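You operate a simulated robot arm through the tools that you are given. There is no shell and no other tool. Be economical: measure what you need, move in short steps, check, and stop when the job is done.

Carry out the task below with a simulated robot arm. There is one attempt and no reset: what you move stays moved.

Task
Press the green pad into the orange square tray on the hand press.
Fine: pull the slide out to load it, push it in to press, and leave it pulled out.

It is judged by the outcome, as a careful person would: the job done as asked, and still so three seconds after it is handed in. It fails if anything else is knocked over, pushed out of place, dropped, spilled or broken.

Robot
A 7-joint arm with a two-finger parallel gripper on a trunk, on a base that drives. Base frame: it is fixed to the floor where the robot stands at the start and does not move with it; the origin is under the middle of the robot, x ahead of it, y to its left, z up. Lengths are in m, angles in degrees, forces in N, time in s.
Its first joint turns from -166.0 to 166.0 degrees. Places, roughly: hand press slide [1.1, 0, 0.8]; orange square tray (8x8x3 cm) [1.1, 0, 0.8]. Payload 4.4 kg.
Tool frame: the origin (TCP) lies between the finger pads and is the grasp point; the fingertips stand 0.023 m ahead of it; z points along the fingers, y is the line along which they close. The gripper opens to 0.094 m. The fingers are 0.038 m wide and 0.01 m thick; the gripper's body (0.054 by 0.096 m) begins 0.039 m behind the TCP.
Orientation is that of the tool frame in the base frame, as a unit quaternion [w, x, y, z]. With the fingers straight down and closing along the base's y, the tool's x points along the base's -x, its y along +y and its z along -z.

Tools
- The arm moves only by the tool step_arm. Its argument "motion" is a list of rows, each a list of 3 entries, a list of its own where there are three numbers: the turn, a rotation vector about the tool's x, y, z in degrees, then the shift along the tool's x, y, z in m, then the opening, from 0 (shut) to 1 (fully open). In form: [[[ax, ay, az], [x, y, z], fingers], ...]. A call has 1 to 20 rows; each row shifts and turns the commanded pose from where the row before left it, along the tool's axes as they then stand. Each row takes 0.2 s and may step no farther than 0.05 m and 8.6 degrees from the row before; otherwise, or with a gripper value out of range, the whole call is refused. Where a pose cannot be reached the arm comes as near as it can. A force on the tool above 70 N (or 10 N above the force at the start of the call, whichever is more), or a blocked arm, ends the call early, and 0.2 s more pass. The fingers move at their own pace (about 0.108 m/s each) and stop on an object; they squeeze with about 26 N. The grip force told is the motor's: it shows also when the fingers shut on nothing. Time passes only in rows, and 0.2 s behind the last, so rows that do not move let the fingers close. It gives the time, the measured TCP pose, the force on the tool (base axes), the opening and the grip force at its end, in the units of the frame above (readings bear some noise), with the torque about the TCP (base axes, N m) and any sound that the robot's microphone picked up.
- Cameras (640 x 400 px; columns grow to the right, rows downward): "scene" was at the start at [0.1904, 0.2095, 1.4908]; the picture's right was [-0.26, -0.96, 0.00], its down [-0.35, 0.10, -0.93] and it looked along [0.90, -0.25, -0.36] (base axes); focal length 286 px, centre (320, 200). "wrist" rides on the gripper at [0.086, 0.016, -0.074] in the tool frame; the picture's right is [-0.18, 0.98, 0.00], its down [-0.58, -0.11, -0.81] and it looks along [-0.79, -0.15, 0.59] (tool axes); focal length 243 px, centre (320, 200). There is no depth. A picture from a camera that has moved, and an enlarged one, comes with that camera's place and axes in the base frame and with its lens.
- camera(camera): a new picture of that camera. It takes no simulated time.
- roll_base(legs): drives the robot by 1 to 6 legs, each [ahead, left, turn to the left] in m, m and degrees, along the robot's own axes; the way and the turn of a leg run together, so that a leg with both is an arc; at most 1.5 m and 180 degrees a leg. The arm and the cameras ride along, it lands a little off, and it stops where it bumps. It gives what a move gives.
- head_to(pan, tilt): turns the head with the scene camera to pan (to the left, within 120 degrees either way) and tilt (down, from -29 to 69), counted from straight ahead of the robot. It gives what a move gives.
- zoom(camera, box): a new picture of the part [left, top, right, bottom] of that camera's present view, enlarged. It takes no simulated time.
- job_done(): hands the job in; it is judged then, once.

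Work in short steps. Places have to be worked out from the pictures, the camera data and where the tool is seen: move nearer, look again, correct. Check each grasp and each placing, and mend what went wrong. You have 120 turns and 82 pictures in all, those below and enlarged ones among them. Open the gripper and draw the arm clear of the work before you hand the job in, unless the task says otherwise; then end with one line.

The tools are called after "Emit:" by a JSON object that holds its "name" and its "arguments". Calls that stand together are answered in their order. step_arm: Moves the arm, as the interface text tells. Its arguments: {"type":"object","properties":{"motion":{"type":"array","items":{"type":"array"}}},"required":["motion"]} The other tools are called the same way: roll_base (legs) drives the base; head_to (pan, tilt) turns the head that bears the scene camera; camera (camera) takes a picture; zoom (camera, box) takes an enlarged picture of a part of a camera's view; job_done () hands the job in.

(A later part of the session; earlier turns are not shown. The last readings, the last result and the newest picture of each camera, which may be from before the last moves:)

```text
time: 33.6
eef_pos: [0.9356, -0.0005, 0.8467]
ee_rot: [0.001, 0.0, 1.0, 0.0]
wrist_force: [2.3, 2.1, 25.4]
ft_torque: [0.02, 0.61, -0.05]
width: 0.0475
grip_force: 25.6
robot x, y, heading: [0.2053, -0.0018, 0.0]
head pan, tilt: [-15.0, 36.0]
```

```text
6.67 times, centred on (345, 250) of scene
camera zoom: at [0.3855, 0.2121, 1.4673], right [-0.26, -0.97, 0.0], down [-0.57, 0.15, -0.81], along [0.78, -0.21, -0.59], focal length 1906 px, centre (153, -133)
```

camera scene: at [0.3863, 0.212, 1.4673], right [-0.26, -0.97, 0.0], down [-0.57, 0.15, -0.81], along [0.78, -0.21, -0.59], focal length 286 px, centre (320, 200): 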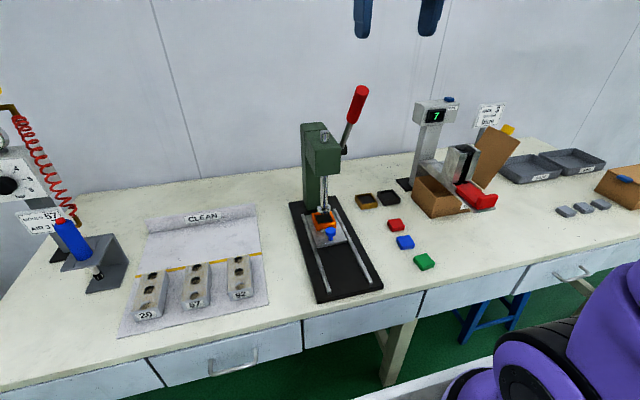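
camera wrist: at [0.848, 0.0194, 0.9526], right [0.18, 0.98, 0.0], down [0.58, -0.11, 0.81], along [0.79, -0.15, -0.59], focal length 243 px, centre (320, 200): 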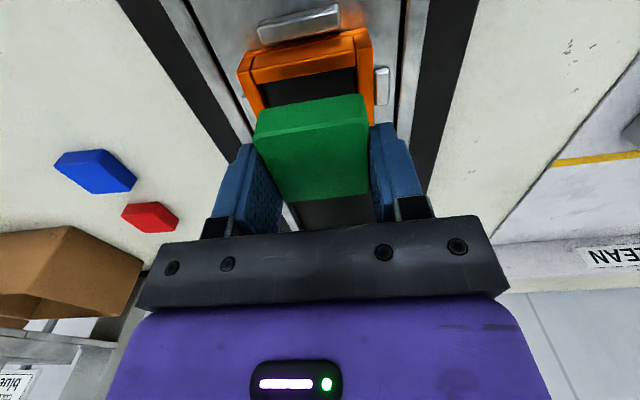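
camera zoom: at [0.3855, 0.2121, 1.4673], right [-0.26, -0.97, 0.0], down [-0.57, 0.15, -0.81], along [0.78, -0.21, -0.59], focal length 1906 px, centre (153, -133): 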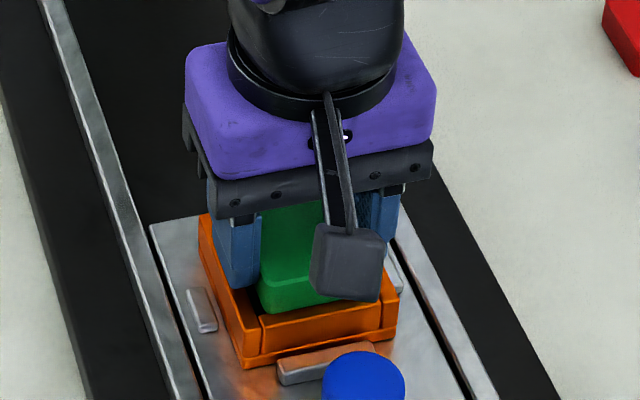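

There's 25 N of contact with the torque placing it at the pad's front edge, so it's sitting on the front wall. I'll raise slightly, shift 2.5 mm forward, and lower again.

Emit:
{"name": "step_arm", "arguments": {"motion": [[[0, 0, 0], [0, 0, -0.005], 0], [[0, 0, 0], [-0.0025, 0, 0], 0], [[0, 0, 0], [0, 0, 0], 0], [[0, 0, 0], [0, 0, 0.003], 0], [[0, 0, 0], [0, 0, 0.002], 0], [[0, 0, 0], [0, 0, 0], 0], [[0, 0, 0], [0, 0, 0], 0]]}}

Emit:
{"name": "zoom", "arguments": {"camera": "wrist", "box": [220, 30, 420, 220]}}

```text
time: 35.2
eef_pos: [0.94, -0.0001, 0.8474]
ee_rot: [0.0, 0.0, 1.0, -0.001]
wrist_force: [0.4, -1.0, 6.9]
ft_torque: [0.06, 0.03, -0.01]
width: 0.0479
grip_force: 26.0
robot x, y, heading: [0.2, 0.0022, 0.3]
head pan, tilt: [-15.0, 36.0]
```

```text
2.11 times, centred on (320, 125) of wrist
camera zoom: at [0.8526, 0.017, 0.921], right [0.18, 0.98, 0.0], down [0.58, -0.11, 0.81], along [0.79, -0.15, -0.59], focal length 511 px, centre (320, 358)
```

zoom: 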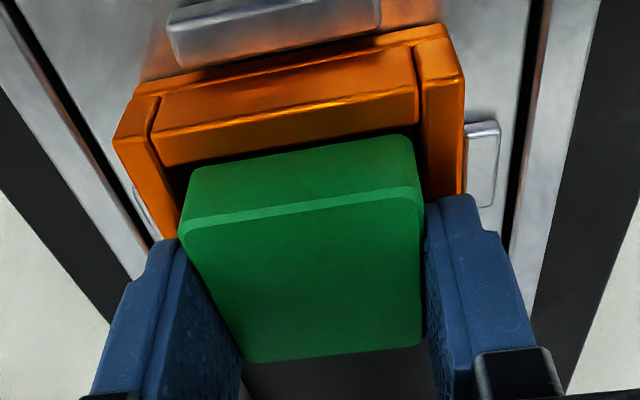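

Only 7 N remains, and it's on the +y side; the picture shows a smaller gap there too. I'll shift 1.5 mm to -y and lower again.

Emit:
{"name": "step_arm", "arguments": {"motion": [[[0, 0, 0], [0, 0, -0.003], 0], [[0, 0, 0], [0, -0.0015, 0], 0], [[0, 0, 0], [0, 0, 0], 0], [[0, 0, 0], [0, 0, 0.003], 0], [[0, 0, 0], [0, 0, 0.001], 0], [[0, 0, 0], [0, 0, 0], 0], [[0, 0, 0], [0, 0, 0], 0]]}}

Emit:
{"name": "zoom", "arguments": {"camera": "wrist", "box": [220, 30, 420, 220]}}

Emit:
{"name": "zoom", "arguments": {"camera": "scene", "box": [310, 220, 380, 280]}}

```text
time: 36.8
eef_pos: [0.9386, -0.0009, 0.8471]
ee_rot: [0.002, 0.0, 1.0, 0.0]
wrist_force: [0.0, -3.8, 44.0]
ft_torque: [-0.65, 0.26, 0.09]
width: 0.048
grip_force: 25.9
robot x, y, heading: [0.2024, 0.0019, 0.3]
head pan, tilt: [-15.0, 36.0]
```

```text
2.11 times, centred on (320, 125) of wrist
camera zoom: at [0.8528, 0.0145, 0.9206], right [0.18, 0.98, 0.0], down [0.58, -0.11, 0.81], along [0.79, -0.15, -0.59], focal length 511 px, centre (320, 358)
```

zoom: 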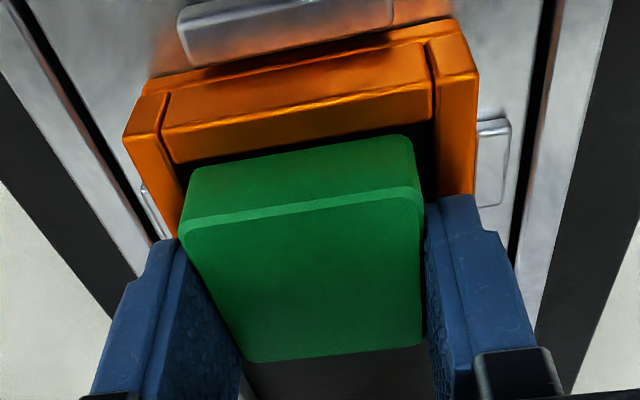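

```text
6.67 times, centred on (345, 250) of scene
camera zoom: at [0.3848, 0.2119, 1.4675], right [-0.26, -0.97, 0.0], down [-0.57, 0.15, -0.81], along [0.78, -0.21, -0.59], focal length 1906 px, centre (153, -133)
```

zoom: 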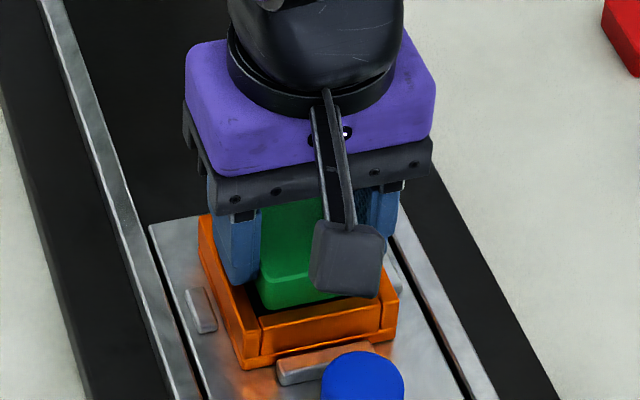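

Force is 44 N, now biased to -y. This could be the fingertips resting on the rim, so I'll ease up 2 mm and look closely at the corners.

Emit:
{"name": "step_arm", "arguments": {"motion": [[[0, 0, 0], [0, 0, -0.0015], 0], [[0, 0, 0], [0, 0, 0], 0]]}}

Emit:
{"name": "zoom", "arguments": {"camera": "wrist", "box": [260, 70, 320, 150]}}

Emit:
{"name": "zoom", "arguments": {"camera": "wrist", "box": [350, 60, 410, 150]}}

Emit:
{"name": "zoom", "arguments": {"camera": "scene", "box": [325, 240, 365, 275]}}

```text
time: 37.4
eef_pos: [0.9387, -0.0016, 0.847]
ee_rot: [0.0, 0.0, 1.0, 0.0]
wrist_force: [2.0, -4.9, 20.6]
ft_torque: [-0.38, -0.06, -0.03]
width: 0.0481
grip_force: 26.2
robot x, y, heading: [0.2007, 0.0003, -0.0]
head pan, tilt: [-15.0, 36.0]
```

```text
5.00 times, centred on (290, 110) of wrist
camera zoom: at [0.8527, 0.0146, 0.921], right [0.18, 0.98, 0.0], down [0.58, -0.11, 0.81], along [0.79, -0.15, -0.59], focal length 1213 px, centre (470, 650)
```

zoom: 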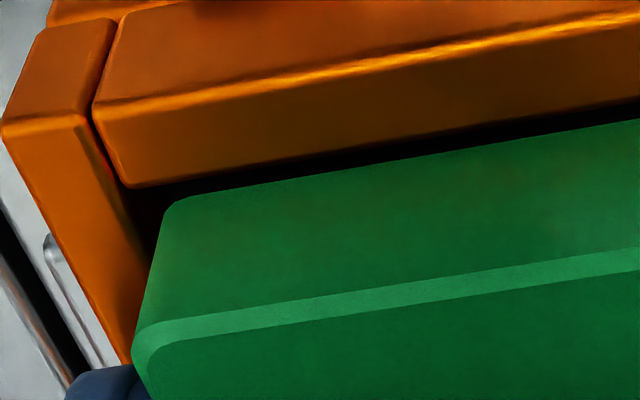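

```text
4.44 times, centred on (380, 105) of wrist
camera zoom: at [0.8527, 0.0146, 0.921], right [0.18, 0.98, 0.0], down [0.58, -0.11, 0.81], along [0.79, -0.15, -0.59], focal length 1078 px, centre (53, 622)
```

zoom: 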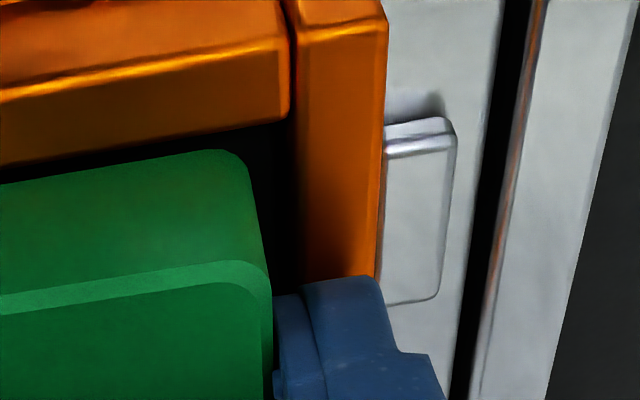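

```text
11.43 times, centred on (345, 258) of scene
camera zoom: at [0.3857, 0.2119, 1.4674], right [-0.26, -0.97, 0.0], down [-0.57, 0.15, -0.81], along [0.78, -0.21, -0.59], focal length 3268 px, centre (34, -457)
```

zoom: 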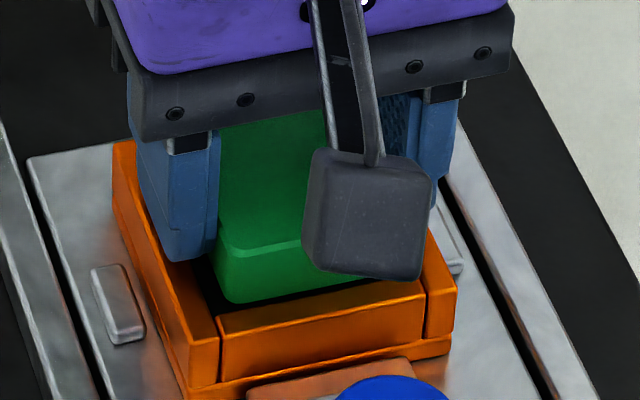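

The pad's lower edge sits inside the walls with dark gaps on all sides, and the fingertips touch the rim tops. I'll ease up, centre slightly, and release.

Emit:
{"name": "step_arm", "arguments": {"motion": [[[0, 0, 0], [0, 0.0005, -0.0015], 0], [[0, 0, 0], [0, 0, 0], 0], [[0, 0, 0], [0, 0, 0], 1], [[0, 0, 0], [0, 0, 0], 1], [[0, 0, 0], [0, 0, 0], 1], [[0, 0, 0], [0, 0, 0], 1]]}}

Emit:
{"name": "camera", "arguments": {"camera": "wrist"}}

Emit:
{"name": "zoom", "arguments": {"camera": "scene", "box": [310, 220, 380, 280]}}

```text
time: 38.8
eef_pos: [0.9392, -0.0009, 0.8481]
ee_rot: [0.0, 0.0, 1.0, 0.0]
wrist_force: [0.0, 0.2, -0.2]
ft_torque: [-0.01, -0.03, -0.04]
width: 0.0941
grip_force: 0.1
robot x, y, heading: [0.1996, -0.0025, 0.2]
head pan, tilt: [-15.0, 36.0]
```

```text
36 pictures are left
camera wrist: at [0.853, 0.0148, 0.9225], right [0.18, 0.98, 0.0], down [0.58, -0.11, 0.81], along [0.79, -0.15, -0.59], focal length 243 px, centre (320, 200)
```

wrist: 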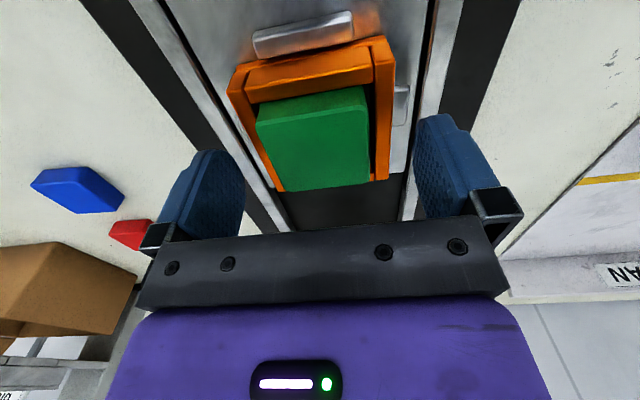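

```text
6.67 times, centred on (345, 250) of scene
camera zoom: at [0.3863, 0.212, 1.4672], right [-0.26, -0.97, 0.0], down [-0.57, 0.15, -0.81], along [0.78, -0.21, -0.59], focal length 1906 px, centre (153, -133)
```

zoom: 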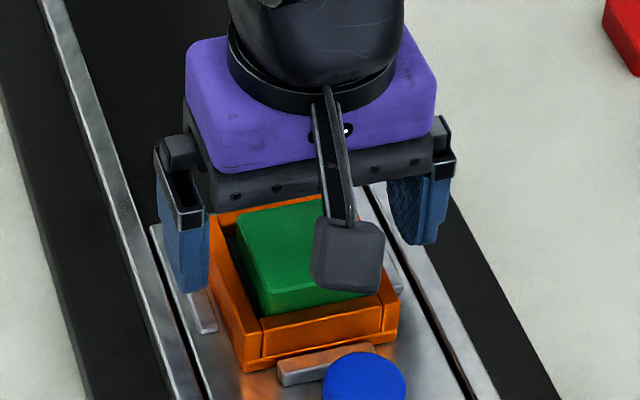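

The pad is released and seems seated part-way. I'll lift clear and look.

Emit:
{"name": "step_arm", "arguments": {"motion": [[[0, 0, 0], [0, 0, -0.04], 1], [[0, 0, 0], [0, 0, -0.04], 1], [[0, 0, 0], [0.03, 0, -0.03], 1], [[0, 0, 0], [0.03, 0, -0.03], 1], [[0, 0, 0], [0, -0.045, 0], 1], [[0, 0, 0], [0, -0.045, 0], 1], [[0, 0, 0], [0, 0, 0], 1], [[0, 0, 0], [0, 0, 0], 1]]}}

Emit:
{"name": "zoom", "arguments": {"camera": "scene", "box": [310, 220, 380, 280]}}

Emit:
{"name": "zoom", "arguments": {"camera": "wrist", "box": [340, 20, 500, 170]}}

```text
time: 40.6
eef_pos: [0.8774, -0.0934, 0.9882]
ee_rot: [0.0, 0.001, 1.0, 0.0]
wrist_force: [0.3, 0.2, -0.1]
ft_torque: [-0.01, 0.02, -0.02]
width: 0.0938
grip_force: 0.1
robot x, y, heading: [0.2029, -0.0002, 0.2]
head pan, tilt: [-15.0, 36.0]
```

```text
6.67 times, centred on (345, 250) of scene
camera zoom: at [0.3863, 0.212, 1.4672], right [-0.26, -0.97, 0.0], down [-0.57, 0.15, -0.81], along [0.78, -0.21, -0.59], focal length 1906 px, centre (153, -133)
```

zoom: 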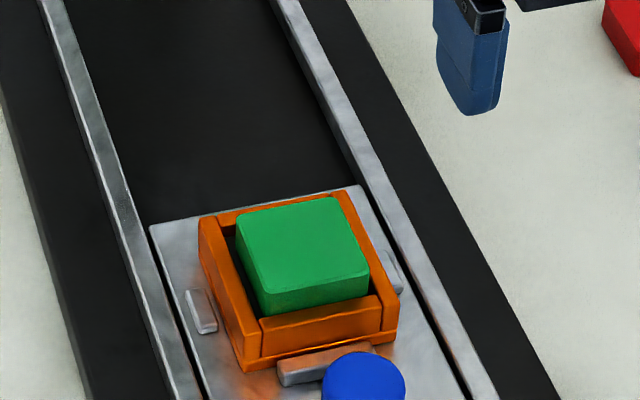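

```text
2.67 times, centred on (420, 95) of wrist
camera zoom: at [0.7905, -0.0774, 1.0627], right [0.18, 0.98, 0.0], down [0.58, -0.11, 0.81], along [0.79, -0.15, -0.59], focal length 647 px, centre (53, 480)
```

zoom: 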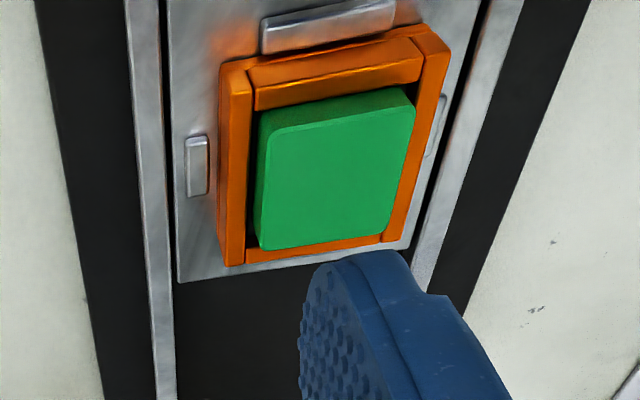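

The pad sits level in the tray mouth, standing a little proud, which the press should push home. Now I'll go back above the knob, tilt, and descend partway.

Emit:
{"name": "step_arm", "arguments": {"motion": [[[0, 0, 0], [0.015, 0.046, 0], 1], [[0, 0, 0], [0.0145, 0.0465, 0], 1], [[0, -8.333, 0], [0, 0, 0], 1], [[0, -8.333, 0], [0, 0, 0], 1], [[0, -8.333, 0], [0, 0, 0], 1], [[0, 0, 0], [0.0148, 0, 0.0317], 1], [[0, 0, 0], [0.0148, 0, 0.0317], 1], [[0, 0, 0], [0.0127, 0, 0.0272], 1], [[0, 0, 0], [0, 0, 0], 1], [[0, 0, 0], [0, 0, 0], 1]]}}

Emit:
{"name": "camera", "arguments": {"camera": "wrist"}}

Emit:
{"name": "zoom", "arguments": {"camera": "scene", "box": [300, 210, 380, 300]}}

```text
time: 42.8
eef_pos: [0.8482, 0.0021, 0.8896]
ee_rot: [0.217, 0.0, 0.976, -0.001]
wrist_force: [-0.6, -0.3, -0.2]
ft_torque: [0.0, 0.02, 0.01]
width: 0.0938
grip_force: 0.0
robot x, y, heading: [0.2034, -0.002, -0.0]
head pan, tilt: [-15.0, 36.0]
```

```text
32 pictures are left
camera wrist: at [0.7396, 0.0175, 0.9203], right [0.17, 0.98, 0.08], down [0.19, -0.11, 0.98], along [0.97, -0.15, -0.2], focal length 243 px, centre (320, 200)
```

wrist: 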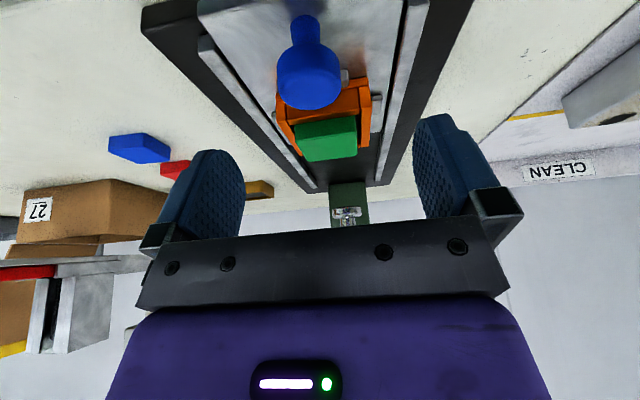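

```text
4.44 times, centred on (340, 255) of scene
camera zoom: at [0.3862, 0.212, 1.4672], right [-0.26, -0.97, 0.0], down [-0.57, 0.15, -0.81], along [0.78, -0.21, -0.59], focal length 1271 px, centre (231, -44)
```

zoom: 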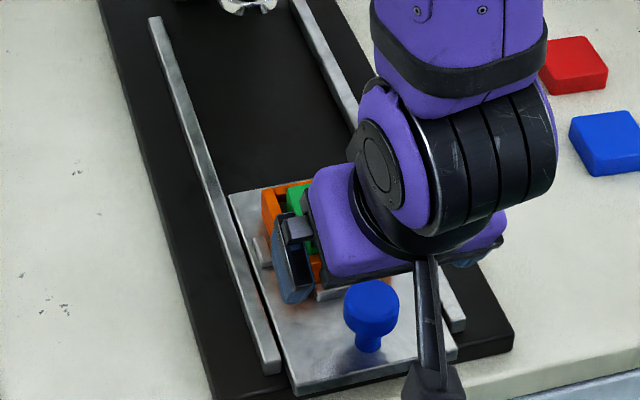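

The knob is at [0.852, -0.001]. I'll correct y slightly, descend 5.5 cm and close.

Emit:
{"name": "step_arm", "arguments": {"motion": [[[0, 0, 0], [-0.0018, -0.0025, 0.0008], 1], [[0, 0, 0], [0.0116, 0, 0.0249], 1], [[0, 0, 0], [0.0116, 0, 0.0249], 1], [[0, 0, 0], [0, 0, 0], 1], [[0, 0, 0], [0, 0, 0], 0], [[0, 0, 0], [0, 0, 0], 0], [[0, 0, 0], [0, 0, 0], 0], [[0, 0, 0], [0, 0, 0], 0]]}}

```text
time: 44.6
eef_pos: [0.8502, 0.0001, 0.8338]
ee_rot: [0.216, -0.002, 0.976, 0.001]
wrist_force: [-0.1, 32.8, -9.2]
ft_torque: [0.37, -0.39, 0.25]
width: 0.0333
grip_force: 45.5
robot x, y, heading: [0.1979, 0.0023, 0.5]
head pan, tilt: [-15.0, 36.0]
```

Knob gripped. I'll push the slide inward, first 10 cm with a side-force correction.

Emit:
{"name": "step_arm", "arguments": {"motion": [[[0, 0, 0], [0, 0.002, 0], 0], [[0, 0, 0], [-0.0091, 0, 0.0042], 0], [[0, 0, 0], [-0.0136, 0, 0.0063], 0], [[0, 0, 0], [-0.0136, 0, 0.0063], 0], [[0, 0, 0], [-0.0136, 0, 0.0063], 0], [[0, 0, 0], [-0.0136, 0, 0.0063], 0], [[0, 0, 0], [-0.0136, 0, 0.0063], 0], [[0, 0, 0], [-0.0136, 0, 0.0063], 0], [[0, 0, 0], [0, 0, 0], 0]]}}

Emit:
{"name": "zoom", "arguments": {"camera": "scene", "box": [280, 160, 400, 290]}}

```text
time: 46.6
eef_pos: [0.9515, 0.0001, 0.833]
ee_rot: [0.218, 0.0, 0.976, 0.0]
wrist_force: [2.6, -7.6, 28.1]
ft_torque: [-0.12, -0.34, -0.04]
width: 0.0339
grip_force: 44.8
robot x, y, heading: [0.2012, -0.0015, -0.2]
head pan, tilt: [-15.0, 36.0]
```

```text
3.08 times, centred on (340, 225) of scene
camera zoom: at [0.3854, 0.2116, 1.4674], right [-0.26, -0.97, 0.0], down [-0.57, 0.15, -0.81], along [0.78, -0.21, -0.59], focal length 880 px, centre (258, 123)
```

zoom: 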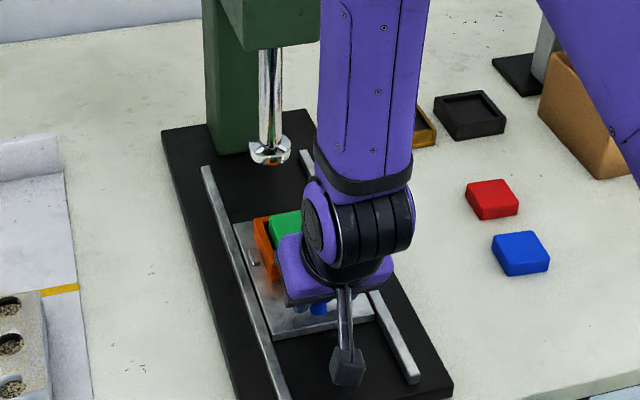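

Moving smoothly. I'll ease up 1.5 mm, advance 6 cm, then check the ram clearance.

Emit:
{"name": "step_arm", "arguments": {"motion": [[[0, 0, 0], [-0.0006, -0.0005, -0.0013], 0], [[0, 0, 0], [-0.0109, 0, 0.005], 0], [[0, 0, 0], [-0.0109, 0, 0.005], 0], [[0, 0, 0], [-0.0109, 0, 0.005], 0], [[0, 0, 0], [-0.0109, 0, 0.005], 0], [[0, 0, 0], [-0.0109, 0, 0.005], 0], [[0, 0, 0], [0, 0, 0], 0]]}}

Emit:
{"name": "zoom", "arguments": {"camera": "scene", "box": [290, 170, 380, 260]}}

```text
time: 48.2
eef_pos: [1.0122, 0.0007, 0.8336]
ee_rot: [0.215, 0.0, 0.977, 0.0]
wrist_force: [-0.1, -13.0, -27.7]
ft_torque: [-0.06, 0.27, 0.05]
width: 0.0334
grip_force: 45.2
robot x, y, heading: [0.2044, 0.0008, -0.1]
head pan, tilt: [-15.0, 36.0]
```

```text
4.44 times, centred on (335, 215) of scene
camera zoom: at [0.3873, 0.2115, 1.4672], right [-0.26, -0.97, 0.0], down [-0.57, 0.15, -0.81], along [0.78, -0.21, -0.59], focal length 1271 px, centre (253, 133)
```

zoom: 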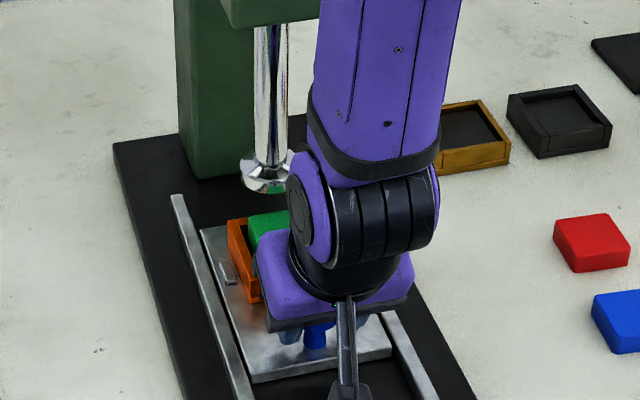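

About 3.7 cm remain to full in. I'll continue in small rows and watch for force and sound.

Emit:
{"name": "step_arm", "arguments": {"motion": [[[0, 0, 0], [0.0004, -0.0005, 0.0009], 0], [[0, 0, 0], [-0.0073, 0, 0.0034], 0], [[0, 0, 0], [-0.0073, 0, 0.0034], 0], [[0, 0, 0], [-0.0073, 0, 0.0034], 0], [[0, 0, 0], [0, 0, 0], 0]]}}

Emit:
{"name": "zoom", "arguments": {"camera": "scene", "box": [290, 150, 380, 240]}}

```text
time: 49.4
eef_pos: [1.0384, -0.0011, 0.8348]
ee_rot: [0.215, -0.001, 0.977, 0.001]
wrist_force: [0.3, -5.6, -27.8]
ft_torque: [-0.01, -0.24, 0.03]
width: 0.0333
grip_force: 45.6
robot x, y, heading: [0.1999, 0.0002, 0.3]
head pan, tilt: [-15.0, 36.0]
```

```text
4.44 times, centred on (335, 195) of scene
camera zoom: at [0.3874, 0.2119, 1.4671], right [-0.26, -0.97, 0.0], down [-0.57, 0.15, -0.81], along [0.78, -0.21, -0.59], focal length 1271 px, centre (253, 222)
```

zoom: 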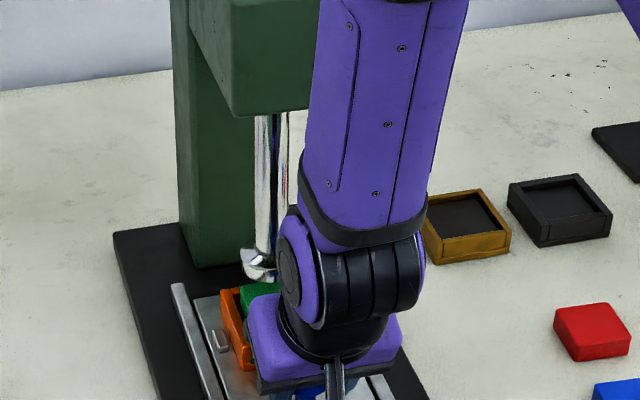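

Ram is above the pad. Final centimetre plus a little more, until I feel the stop.

Emit:
{"name": "step_arm", "arguments": {"motion": [[[0, 0, 0], [-0.0036, 0, 0.0024], 0], [[0, 0, 0], [-0.0036, 0, 0.0017], 0], [[0, 0, 0], [-0.0036, 0, 0.0017], 0], [[0, 0, 0], [-0.0018, 0, 0.0008], 0], [[0, 0, 0], [0, 0, 0], 0], [[0, 0, 0], [0, 0, 0], 0]]}}

Emit:
{"name": "zoom", "arguments": {"camera": "scene", "box": [290, 150, 380, 240]}}

```text
time: 50.8
eef_pos: [1.0486, -0.0008, 0.8352]
ee_rot: [0.218, 0.0, 0.976, 0.0]
wrist_force: [0.9, -0.1, 19.4]
ft_torque: [0.01, -0.91, -0.01]
width: 0.0337
grip_force: 44.7
robot x, y, heading: [0.2054, -0.0016, 0.2]
head pan, tilt: [-15.0, 36.0]
```

```text
4.44 times, centred on (335, 195) of scene
camera zoom: at [0.3855, 0.212, 1.4673], right [-0.26, -0.97, 0.0], down [-0.57, 0.15, -0.81], along [0.78, -0.21, -0.59], focal length 1271 px, centre (253, 222)
```

zoom: 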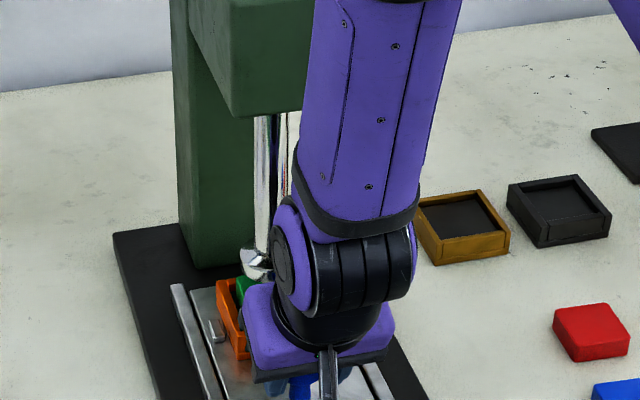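

Back at the starting position, but no stop or sound. I'll check whether the slide goes further.

Emit:
{"name": "step_arm", "arguments": {"motion": [[[0, 0, 0], [-0.0036, 0, 0.0012], 0], [[0, 0, 0], [-0.0036, 0, 0.0017], 0], [[0, 0, 0], [0, 0, 0], 0]]}}

```text
time: 51.6
eef_pos: [1.053, 0.0006, 0.8317]
ee_rot: [0.214, -0.001, 0.977, 0.0]
wrist_force: [-30.2, 4.9, 2.0]
ft_torque: [0.03, 0.3, 0.02]
width: 0.0337
grip_force: 45.1
robot x, y, heading: [0.2051, -0.002, 0.1]
head pan, tilt: [-15.0, 36.0]
```

Full-in stop reached (30 N). I'll release the knob, back away, and see whether the pad has been pressed or the lever is needed.

Emit:
{"name": "step_arm", "arguments": {"motion": [[[0, 0, 0], [0.003, 0, -0.0015], 0], [[0, 0, 0], [0, 0, 0], 1], [[0, 0, 0], [0, 0, 0], 1], [[0, 0, 0], [0, 0, 0], 1], [[0, 0, 0], [0, 0, -0.04], 1], [[0, 0, 0], [0, 0, -0.04], 1], [[0, 0, 0], [0, 0, -0.04], 1], [[0, 0, 0], [0.02, -0.03, -0.03], 1], [[0, 0, 0], [0.02, -0.03, -0.03], 1], [[0, 0, 0], [0.02, -0.03, -0.03], 1], [[0, 0, 0], [0.02, -0.03, -0.03], 1], [[0, 0, 0], [0, 0, 0], 1]]}}

Emit:
{"name": "zoom", "arguments": {"camera": "scene", "box": [270, 70, 390, 260]}}

Emit:
{"name": "zoom", "arguments": {"camera": "scene", "box": [290, 180, 370, 250]}}

```text
time: 54.2
eef_pos: [0.882, -0.1187, 1.0192]
ee_rot: [0.216, 0.0, 0.976, -0.001]
wrist_force: [0.9, -0.2, 0.0]
ft_torque: [-0.01, -0.02, 0.0]
width: 0.0942
grip_force: 0.0
robot x, y, heading: [0.1971, 0.0019, 0.2]
head pan, tilt: [-15.0, 36.0]
```

```text
2.11 times, centred on (330, 165) of scene
camera zoom: at [0.3864, 0.2121, 1.4672], right [-0.26, -0.97, 0.0], down [-0.57, 0.15, -0.81], along [0.78, -0.21, -0.59], focal length 602 px, centre (299, 274)
```

zoom: 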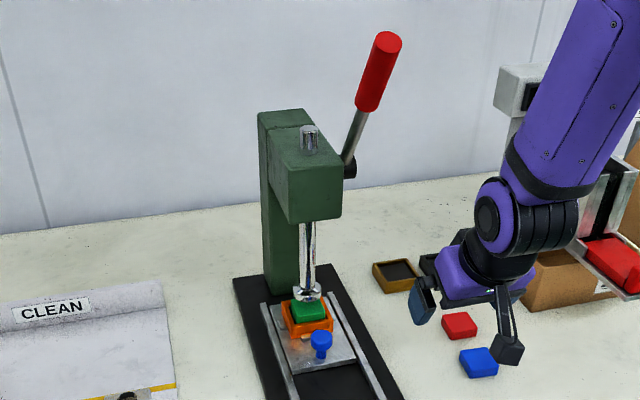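

```text
5.71 times, centred on (330, 215) of scene
camera zoom: at [0.3864, 0.2121, 1.4672], right [-0.26, -0.97, 0.0], down [-0.57, 0.15, -0.81], along [0.78, -0.21, -0.59], focal length 1634 px, centre (263, 114)
```

zoom: 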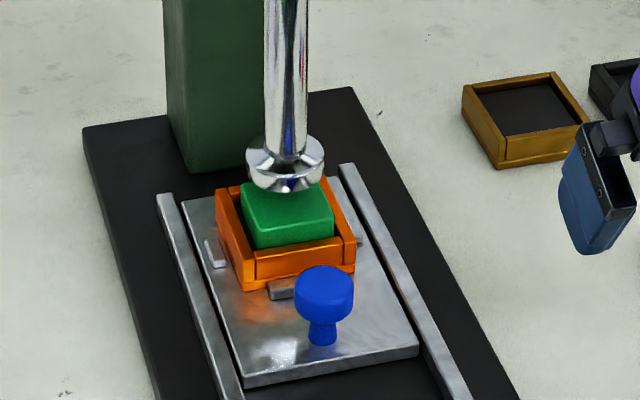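

The slide alone doesn't press; the lever has to come down. I put its pivot near [1.165, -0.07, 1.065] and the red grip from [1.085, -0.067, 1.19] to [1.03, -0.063, 1.28]. I'll raise the hand for a closer wrist view.

Emit:
{"name": "step_arm", "arguments": {"motion": [[[0, 0, 0], [-0.0159, 0.0067, -0.034], 1], [[0, 0, 0], [-0.0159, 0.0067, -0.034], 1], [[0, 0, 0], [-0.0159, 0.0067, -0.034], 1], [[0, 0, 0], [-0.0159, 0.0067, -0.034], 1], [[0, 0, 0], [-0.0159, 0.0067, -0.034], 1], [[0, 0, 0], [-0.0159, 0.0067, -0.034], 1], [[0, 0, 0], [-0.0159, 0.0067, -0.034], 1], [[0, 0, 0], [-0.0159, 0.0067, -0.034], 1], [[0, 0, 0], [0, 0, 0], 1], [[0, 0, 0], [0, 0, 0], 1]]}}

Emit:
{"name": "head_to", "arguments": {"pan": -15, "tilt": 15}}

Emit:
{"name": "camera", "arguments": {"camera": "wrist"}}

Emit:
{"name": "camera", "arguments": {"camera": "scene"}}

```text
time: 56.4
eef_pos: [0.8806, -0.0653, 1.3187]
ee_rot: [0.217, -0.001, 0.976, 0.0]
wrist_force: [0.3, 0.0, 0.3]
ft_torque: [-0.01, -0.02, 0.01]
width: 0.094
grip_force: 0.1
robot x, y, heading: [0.2023, 0.001, 0.2]
head pan, tilt: [-15.0, 36.0]
```

```text
time: 57.2
eef_pos: [0.8801, -0.0656, 1.3179]
ee_rot: [0.216, 0.0, 0.976, 0.0]
wrist_force: [0.2, 0.0, 0.0]
ft_torque: [0.0, -0.01, 0.02]
width: 0.0939
grip_force: 0.1
robot x, y, heading: [0.1988, -0.0017, 0.0]
head pan, tilt: [-15.0, 15.0]
```

```text
24 pictures are left
camera wrist: at [0.7714, -0.0497, 1.3494], right [0.17, 0.98, 0.08], down [0.19, -0.11, 0.98], along [0.97, -0.15, -0.2], focal length 243 px, centre (320, 200)
```

wrist: 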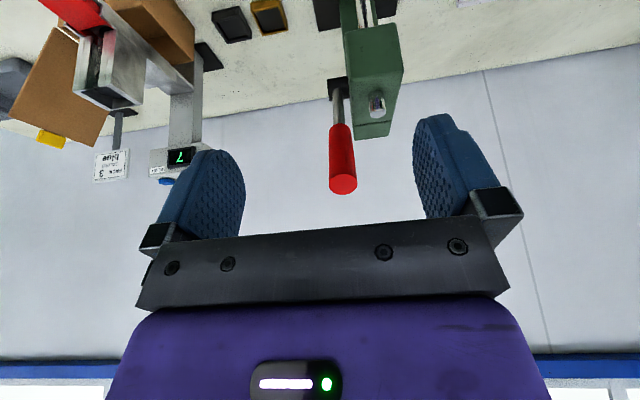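

```text
23 pictures are left
camera scene: at [0.3919, 0.2105, 1.5007], right [-0.26, -0.97, 0.0], down [-0.25, 0.07, -0.97], along [0.93, -0.25, -0.26], focal length 286 px, centre (320, 200)
```

scene: 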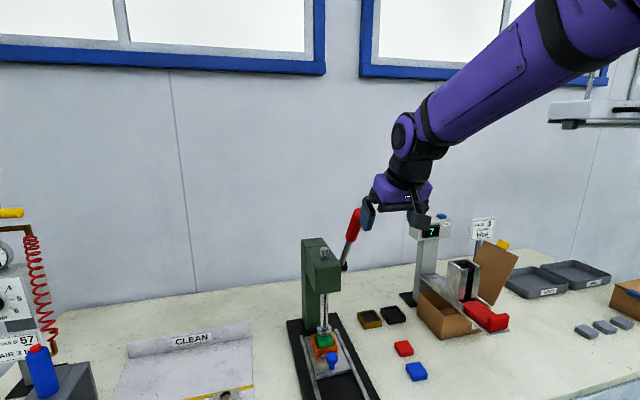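

The lever axis leans about 26° toward the robot, nearly coaxial with the tilted tool, with its tip near [1.038, -0.063, 1.281]. I'll move to just behind the tip along that axis.

Emit:
{"name": "step_arm", "arguments": {"motion": [[[0, 0, 0], [-0.0317, 0.0006, 0.0101], 1], [[0, 0, 0], [-0.0317, 0.0006, 0.0101], 1], [[0, 0, 0], [-0.0317, 0.0006, 0.0101], 1], [[0, 0, 0], [-0.0317, 0.0006, 0.0101], 1], [[0, 0, 0], [0, 0, 0], 1], [[0, 0, 0], [0, 0, 0], 1]]}}

Emit:
{"name": "camera", "arguments": {"camera": "wrist"}}

Emit:
{"name": "zoom", "arguments": {"camera": "scene", "box": [300, 150, 440, 280]}}

```text
time: 58.6
eef_pos: [1.0133, -0.0641, 1.3354]
ee_rot: [0.216, 0.0, 0.976, 0.0]
wrist_force: [0.2, -0.2, -0.7]
ft_torque: [0.02, 0.04, 0.03]
width: 0.094
grip_force: 0.1
robot x, y, heading: [0.2047, -0.0006, 0.1]
head pan, tilt: [-15.0, 15.0]
```

```text
22 pictures are left
camera wrist: at [0.9025, -0.0481, 1.3654], right [0.17, 0.98, 0.08], down [0.19, -0.11, 0.98], along [0.97, -0.15, -0.2], focal length 243 px, centre (320, 200)
```

wrist: 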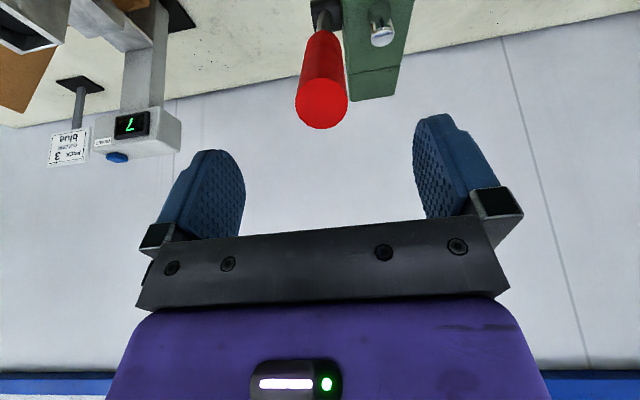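

```text
3.08 times, centred on (370, 215) of scene
camera zoom: at [0.3919, 0.2105, 1.5008], right [-0.26, -0.97, 0.0], down [-0.25, 0.07, -0.97], along [0.93, -0.25, -0.26], focal length 880 px, centre (166, 154)
```

zoom: 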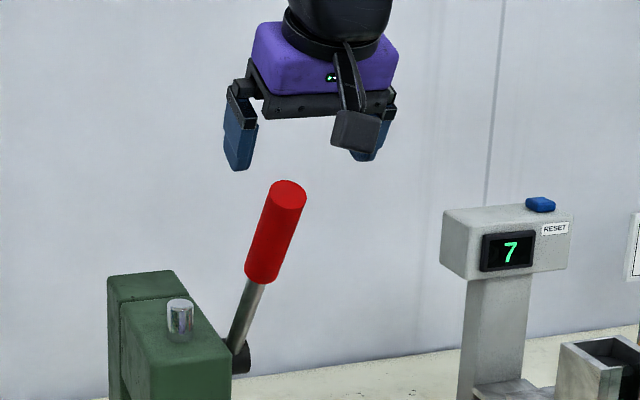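

The tip is about 54 mm ahead and 8 mm toward the camera side. I'll shift and advance so the tip sits 2 cm inside the fingers, then close.

Emit:
{"name": "step_arm", "arguments": {"motion": [[[0, 0, 0], [0.007, 0.001, 0.01], 1], [[0, 0, 0], [0, 0, 0.025], 1], [[0, 0, 0], [0, 0, 0.025], 1], [[0, 0, 0], [0, 0, 0.015], 1], [[0, 0, 0], [0, 0, 0], 1], [[0, 0, 0], [0, 0, 0], 1]]}}

Emit:
{"name": "camera", "arguments": {"camera": "wrist"}}

```text
time: 60.0
eef_pos: [1.0375, -0.0619, 1.266]
ee_rot: [0.217, 0.0, 0.976, -0.001]
wrist_force: [-0.4, -0.3, -0.2]
ft_torque: [-0.01, -0.02, 0.01]
width: 0.0941
grip_force: 0.0
robot x, y, heading: [0.2045, 0.0018, -0.1]
head pan, tilt: [-15.0, 15.0]
```

```text
20 pictures are left
camera wrist: at [0.9285, -0.0466, 1.2959], right [0.17, 0.98, 0.08], down [0.19, -0.11, 0.98], along [0.97, -0.15, -0.2], focal length 243 px, centre (320, 200)
```

wrist: 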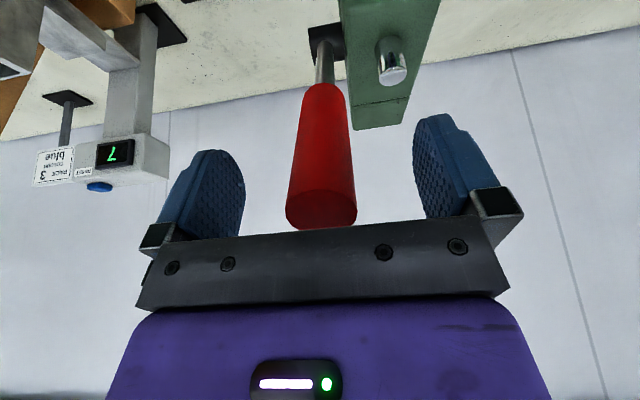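

The handle is between the fingers, so I'll close.

Emit:
{"name": "step_arm", "arguments": {"motion": [[[0, 0, 0], [0, 0, 0], 0], [[0, 0, 0], [0, 0, 0], 0], [[0, 0, 0], [0, 0, 0], 0], [[0, 0, 0], [0, 0, 0], 0]]}}

```text
time: 61.0
eef_pos: [1.0373, -0.063, 1.2655]
ee_rot: [0.216, 0.0, 0.976, 0.0]
wrist_force: [-0.1, 1.3, 0.0]
ft_torque: [-0.1, -0.05, -0.1]
width: 0.0318
grip_force: 44.7
robot x, y, heading: [0.2007, 0.0005, 0.0]
head pan, tilt: [-15.0, 15.0]
```

Lever gripped (32 mm). I'll swing it toward the robot along the arc (radius ≈0.22), turning the tool with it, first 15°.

Emit:
{"name": "step_arm", "arguments": {"motion": [[[0, -5, 0], [0.0193, 0, 0], 0], [[0, -5, 0], [0.0193, 0, 0], 0], [[0, -5, 0], [0.0193, 0, 0], 0], [[0, 0, 0], [0, 0, 0], 0]]}}

```text
time: 62.0
eef_pos: [0.9912, -0.062, 1.2327]
ee_rot: [0.341, -0.001, 0.94, 0.001]
wrist_force: [40.5, 10.3, -37.2]
ft_torque: [-0.16, 0.26, -0.06]
width: 0.0319
grip_force: 45.2
robot x, y, heading: [0.2037, 0.0036, -0.2]
head pan, tilt: [-15.0, 15.0]
```

Force is mostly radial (toward the pivot), so I'll add a little inward shift and continue another 15°.

Emit:
{"name": "step_arm", "arguments": {"motion": [[[0, 0, 0], [0, 0, 0.003], 0], [[0, -5, 0], [0.0193, 0, 0.001], 0], [[0, -5, 0], [0.0193, 0, 0.001], 0], [[0, -5, 0], [0.0193, 0, 0.001], 0], [[0, 0, 0], [0, 0, 0], 0]]}}

```text
time: 63.2
eef_pos: [0.9545, -0.0618, 1.1899]
ee_rot: [0.463, 0.0, 0.887, 0.0]
wrist_force: [49.7, 8.8, -24.5]
ft_torque: [-0.05, -0.16, -0.11]
width: 0.0317
grip_force: 45.2
robot x, y, heading: [0.2016, -0.0028, 0.3]
head pan, tilt: [-15.0, 15.0]
```

Still a radial pull of about 55 N. I'll correct further inward, then continue.

Emit:
{"name": "step_arm", "arguments": {"motion": [[[0, 0, 0], [0, 0, 0.004], 0], [[0, -5, 0], [0.0185, 0, 0.002], 0], [[0, -5, 0], [0.0185, 0, 0.002], 0], [[0, 0, 0], [0, 0, 0], 0]]}}

Emit:
{"name": "zoom", "arguments": {"camera": "scene", "box": [280, 180, 440, 390]}}

```text
time: 64.2
eef_pos: [0.9387, -0.0622, 1.1561]
ee_rot: [0.536, 0.0, 0.844, -0.001]
wrist_force: [3.8, 6.8, -5.8]
ft_torque: [-0.07, 1.52, 0.01]
width: 0.0317
grip_force: 44.5
robot x, y, heading: [0.2019, 0.0013, 0.1]
head pan, tilt: [-15.0, 15.0]
```

```text
1.90 times, centred on (360, 285) of scene
camera zoom: at [0.3923, 0.2109, 1.5006], right [-0.26, -0.97, 0.0], down [-0.25, 0.07, -0.97], along [0.93, -0.25, -0.26], focal length 545 px, centre (244, 38)
```

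zoom: 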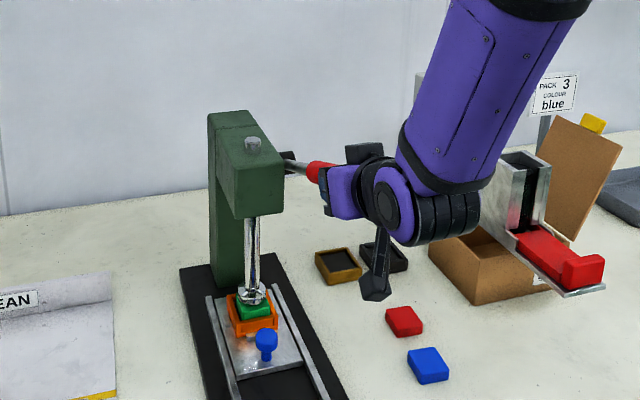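

Forces are low now; the ram has come down near the pad. Continuing in 5° steps.

Emit:
{"name": "step_arm", "arguments": {"motion": [[[0, -5, 0], [0.0185, 0, 0.001], 0], [[0, -5, 0], [0.0185, 0, 0.001], 0], [[0, 0, 0], [0, 0, 0], 0]]}}

Emit:
{"name": "zoom", "arguments": {"camera": "scene", "box": [280, 220, 400, 390]}}

```text
time: 64.8
eef_pos: [0.9298, -0.0623, 1.1231]
ee_rot: [0.601, -0.001, 0.799, 0.0]
wrist_force: [-31.4, 1.0, 7.8]
ft_torque: [-0.03, 0.77, 0.15]
width: 0.0319
grip_force: 45.4
out of reach, approached as far as the arm can: row 2
robot x, y, heading: [0.1982, 0.0017, -0.2]
head pan, tilt: [-15.0, 15.0]
stopped in row 3: the force on the tool passed its limit at 123 N (the readings are from after the stop); the commanded pose is now the measured one
```

```text
2.35 times, centred on (340, 305) of scene
camera zoom: at [0.3891, 0.2106, 1.501], right [-0.26, -0.97, 0.0], down [-0.25, 0.07, -0.97], along [0.93, -0.25, -0.26], focal length 673 px, centre (273, -47)
```

zoom: 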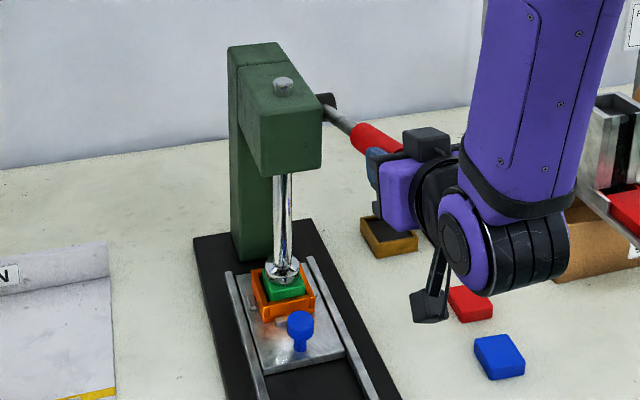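

The arm neared its reach limit at that tilt. The lever is about 12° above horizontal, so I'll keep pressing straight down while untilting slightly and letting the handle pivot in the grip.

Emit:
{"name": "step_arm", "arguments": {"motion": [[[0, 2, 0], [0.006, 0, -0.001], 0], [[0, 2, 0], [0.008, 0, 0.0005], 0], [[0, 2, 0], [0.008, 0, 0.001], 0], [[0, 0, 0], [0, 0, 0], 0]]}}

Emit:
{"name": "zoom", "arguments": {"camera": "scene", "box": [280, 220, 400, 390]}}

```text
time: 65.8
eef_pos: [0.9312, -0.0619, 1.1032]
ee_rot: [0.561, 0.0, 0.828, 0.0]
wrist_force: [-24.4, -1.3, 16.8]
ft_torque: [0.01, -1.48, -0.06]
width: 0.0316
grip_force: 44.6
out of reach, approached as far as the arm can: row 1
robot x, y, heading: [0.2, 0.0015, -0.1]
head pan, tilt: [-15.0, 15.0]
```

```text
2.35 times, centred on (340, 305) of scene
camera zoom: at [0.3896, 0.2105, 1.501], right [-0.26, -0.97, 0.0], down [-0.25, 0.07, -0.97], along [0.93, -0.25, -0.26], focal length 673 px, centre (273, -47)
```

zoom: 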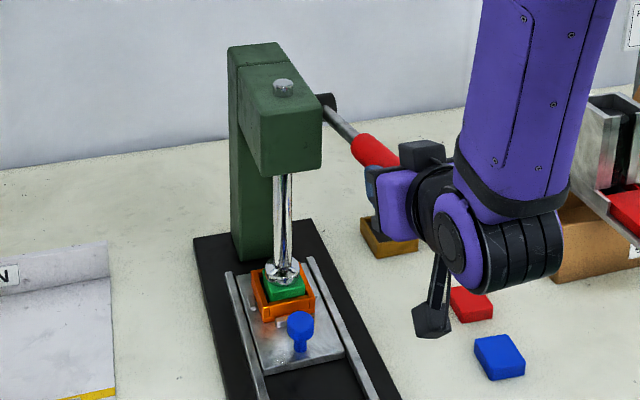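

Resistance is starting (17 N up). Continuing downward.

Emit:
{"name": "step_arm", "arguments": {"motion": [[[0, 2, 0], [0.0078, 0, 0.002], 0], [[0, 2, 0], [0.0074, 0, 0.003], 0], [[0, 2, 0], [0.0073, 0, 0.0033], 0], [[0, 0, 0], [0, 0, 0], 0]]}}

Emit:
{"name": "zoom", "arguments": {"camera": "scene", "box": [305, 310, 355, 370]}}

```text
time: 66.8
eef_pos: [0.9288, -0.0618, 1.0781]
ee_rot: [0.515, 0.0, 0.857, 0.001]
wrist_force: [-5.4, 0.9, 13.7]
ft_torque: [-0.04, -1.4, -0.25]
width: 0.0318
grip_force: 45.4
robot x, y, heading: [0.2022, 0.0045, 0.0]
head pan, tilt: [-15.0, 15.0]
```

```text
6.67 times, centred on (330, 340) of scene
camera zoom: at [0.3906, 0.2106, 1.5009], right [-0.26, -0.97, 0.0], down [-0.25, 0.07, -0.97], along [0.93, -0.25, -0.26], focal length 1906 px, centre (253, -733)
```

zoom: 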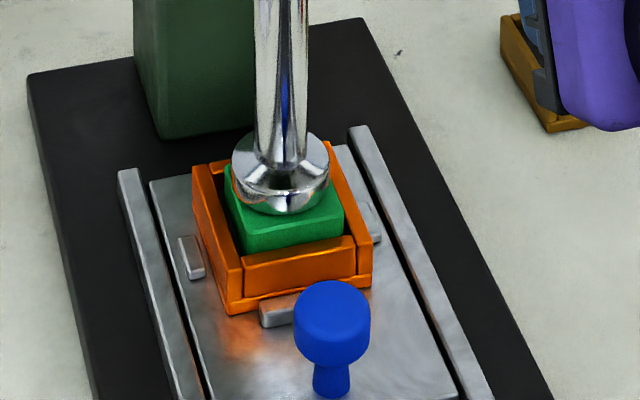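

Foot is on the pad and the lever is horizontal. Continuing down to press it in, watching the force.

Emit:
{"name": "step_arm", "arguments": {"motion": [[[0, 2, 0], [0.0071, 0, 0.0038], 0], [[0, 2, 0], [0.0068, 0, 0.0043], 0], [[0, 2, 0], [0.0065, 0, 0.0048], 0], [[0, 0, 0], [0, 0, 0], 0]]}}

Emit:
{"name": "zoom", "arguments": {"camera": "scene", "box": [305, 310, 355, 370]}}

```text
time: 67.8
eef_pos: [0.9288, -0.0619, 1.0549]
ee_rot: [0.469, -0.001, 0.883, 0.001]
wrist_force: [-15.1, 4.8, 12.9]
ft_torque: [0.07, -1.43, -0.27]
width: 0.0319
grip_force: 44.5
robot x, y, heading: [0.2006, -0.0021, -0.0]
head pan, tilt: [-15.0, 15.0]
```

```text
6.67 times, centred on (330, 340) of scene
camera zoom: at [0.3899, 0.2108, 1.5009], right [-0.26, -0.97, 0.0], down [-0.25, 0.07, -0.97], along [0.93, -0.25, -0.26], focal length 1906 px, centre (253, -733)
```

zoom: 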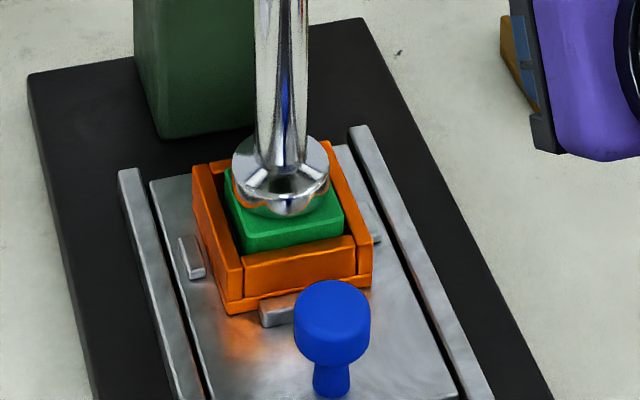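

The ram creeps down as expected and there's little resistance yet. Continuing.

Emit:
{"name": "step_arm", "arguments": {"motion": [[[0, 2, 0], [0.0061, 0, 0.0053], 0], [[0, 2, 0], [0.0058, 0, 0.0057], 0], [[0, 2, 0], [0.0054, 0, 0.006], 0], [[0, 2, 0], [0.005, 0, 0.0064], 0], [[0, 0, 0], [0, 0, 0], 0]]}}

Emit:
{"name": "zoom", "arguments": {"camera": "scene", "box": [305, 310, 355, 370]}}

```text
time: 69.0
eef_pos: [0.9338, -0.0617, 1.0229]
ee_rot: [0.406, 0.0, 0.914, 0.0]
wrist_force: [-35.1, 1.1, 9.1]
ft_torque: [-0.13, -1.01, 0.09]
width: 0.0317
grip_force: 44.8
robot x, y, heading: [0.2023, -0.0015, 0.3]
head pan, tilt: [-15.0, 15.0]
```

```text
6.67 times, centred on (330, 340) of scene
camera zoom: at [0.3893, 0.2105, 1.501], right [-0.26, -0.97, 0.0], down [-0.25, 0.07, -0.97], along [0.93, -0.25, -0.26], focal length 1906 px, centre (253, -733)
```

zoom: 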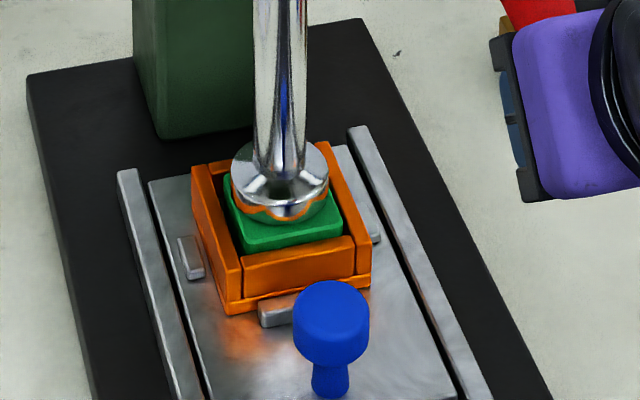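

The pad has started to sink. Continuing downward a further 3 cm, mostly vertical.

Emit:
{"name": "step_arm", "arguments": {"motion": [[[0, 2, 0], [0.0059, 0, 0.0054], 0], [[0, 2, 0], [0.0054, 0, 0.006], 0], [[0, 2, 0], [0.0044, 0, 0.0073], 0], [[0, 2, 0], [0.004, 0, 0.0078], 0], [[0, 0, 0], [0, 0, 0], 0]]}}

```text
time: 70.2
eef_pos: [0.9409, -0.0615, 0.9947]
ee_rot: [0.344, 0.0, 0.939, 0.0]
wrist_force: [-22.4, -0.8, 63.1]
ft_torque: [0.0, -0.8, 0.05]
width: 0.0319
grip_force: 45.1
robot x, y, heading: [0.1993, -0.0027, -0.1]
head pan, tilt: [-15.0, 15.0]
```

63 N of resistance now. I'll check the pad.

Emit:
{"name": "zoom", "arguments": {"camera": "scene", "box": [305, 310, 355, 370]}}

```text
6.67 times, centred on (330, 340) of scene
camera zoom: at [0.388, 0.2106, 1.5012], right [-0.26, -0.97, 0.0], down [-0.25, 0.07, -0.97], along [0.93, -0.25, -0.26], focal length 1906 px, centre (253, -733)
```

zoom: 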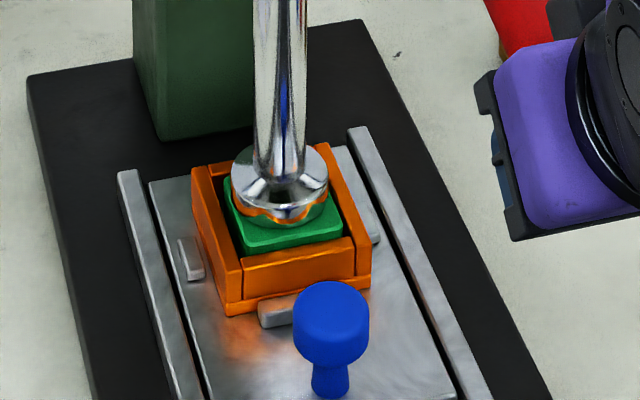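

The pad is lower but still slightly proud. I'll push a little more along the tangent in small steps.

Emit:
{"name": "step_arm", "arguments": {"motion": [[[0, 1, 0], [0.0011, 0, 0.0038], 0], [[0, 1, 0], [0.0011, 0, 0.0038], 0], [[0, 1, 0], [0.0011, 0, 0.0038], 0]]}}

```text
time: 70.7
eef_pos: [0.9392, -0.0619, 0.9909]
ee_rot: [0.337, 0.0, 0.941, 0.0]
wrist_force: [-33.8, 2.8, 57.5]
ft_torque: [0.04, 1.76, -0.11]
width: 0.0321
grip_force: 44.9
robot x, y, heading: [0.1978, -0.0026, 0.1]
head pan, tilt: [-15.0, 15.0]
stopped in row 2: the force on the tool passed its limit at 82 N (the readings are from after the stop); the commanded pose is now the measured one
```

Nearly all of the force is real tangential resistance. One more gentle push in 2 mm increments to see whether it still yields.

Emit:
{"name": "step_arm", "arguments": {"motion": [[[0, 0.5, 0], [0.0005, 0, 0.0015], 0], [[0, 0.5, 0], [0.0005, 0, 0.0015], 0], [[0, 0.5, 0], [0.0005, 0, 0.0015], 0], [[0, 0.5, 0], [0.0005, 0, 0.0015], 0]]}}

Emit:
{"name": "zoom", "arguments": {"camera": "scene", "box": [305, 310, 355, 370]}}

```text
time: 71.0
eef_pos: [0.9406, -0.0623, 0.9917]
ee_rot: [0.336, 0.001, 0.942, -0.001]
wrist_force: [-32.8, 2.9, 53.8]
ft_torque: [0.02, 1.97, -0.03]
width: 0.0317
grip_force: 45.2
robot x, y, heading: [0.2009, 0.0002, 0.2]
head pan, tilt: [-15.0, 15.0]
stopped in row 1: the force on the tool passed its limit at 80 N (the readings are from after the stop); the commanded pose is now the measured one
```

```text
6.67 times, centred on (330, 340) of scene
camera zoom: at [0.3871, 0.2108, 1.5012], right [-0.26, -0.97, 0.0], down [-0.25, 0.07, -0.97], along [0.93, -0.25, -0.26], focal length 1906 px, centre (253, -733)
```

zoom: 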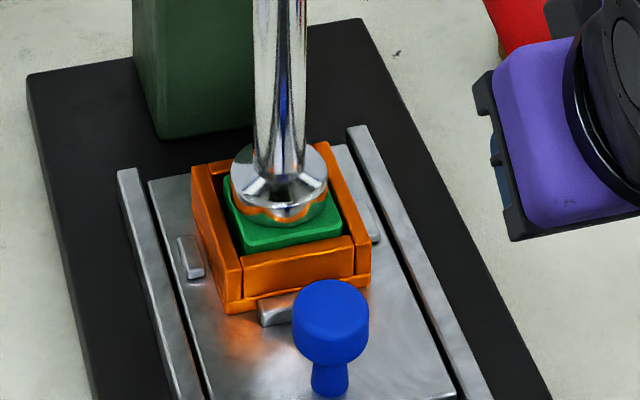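

It no longer yields, so the pad has bottomed. Now I'll raise the lever back along its arc.

Emit:
{"name": "step_arm", "arguments": {"motion": [[[0, -3.5, 0], [-0.0041, 0, -0.0142], 0], [[0, -3.5, 0], [-0.006, 0, -0.0135], 0], [[0, -3.5, 0], [-0.0076, 0, -0.0126], 0], [[0, -3.5, 0], [-0.0092, 0, -0.0115], 0], [[0, 0, 0], [0, 0, 0], 0]]}}

```text
time: 72.2
eef_pos: [0.9303, -0.0622, 1.0457]
ee_rot: [0.449, -0.001, 0.893, 0.0]
wrist_force: [45.6, 7.9, 2.7]
ft_torque: [-0.02, 1.12, -0.23]
width: 0.0317
grip_force: 44.4
robot x, y, heading: [0.202, 0.0001, -0.1]
head pan, tilt: [-15.0, 15.0]
```

Now pulling outward 45 N, so I'll correct 3 mm inward and continue up.

Emit:
{"name": "step_arm", "arguments": {"motion": [[[0, -3.5, 0], [-0.0124, 0, -0.0078], 0], [[0, -3.5, 0], [-0.0119, 0, -0.0088], 0], [[0, -3.5, 0], [-0.013, 0, -0.0071], 0], [[0, -3.5, 0], [-0.0138, 0, -0.0054], 0], [[0, 0, 0], [0, 0, 0], 0]]}}

```text
time: 73.4
eef_pos: [0.9298, -0.062, 1.1042]
ee_rot: [0.552, 0.0, 0.834, 0.0]
wrist_force: [18.2, 12.7, -7.5]
ft_torque: [-0.15, 1.74, -0.08]
width: 0.0319
grip_force: 45.1
robot x, y, heading: [0.1982, 0.0043, -0.1]
head pan, tilt: [-15.0, 15.0]
```

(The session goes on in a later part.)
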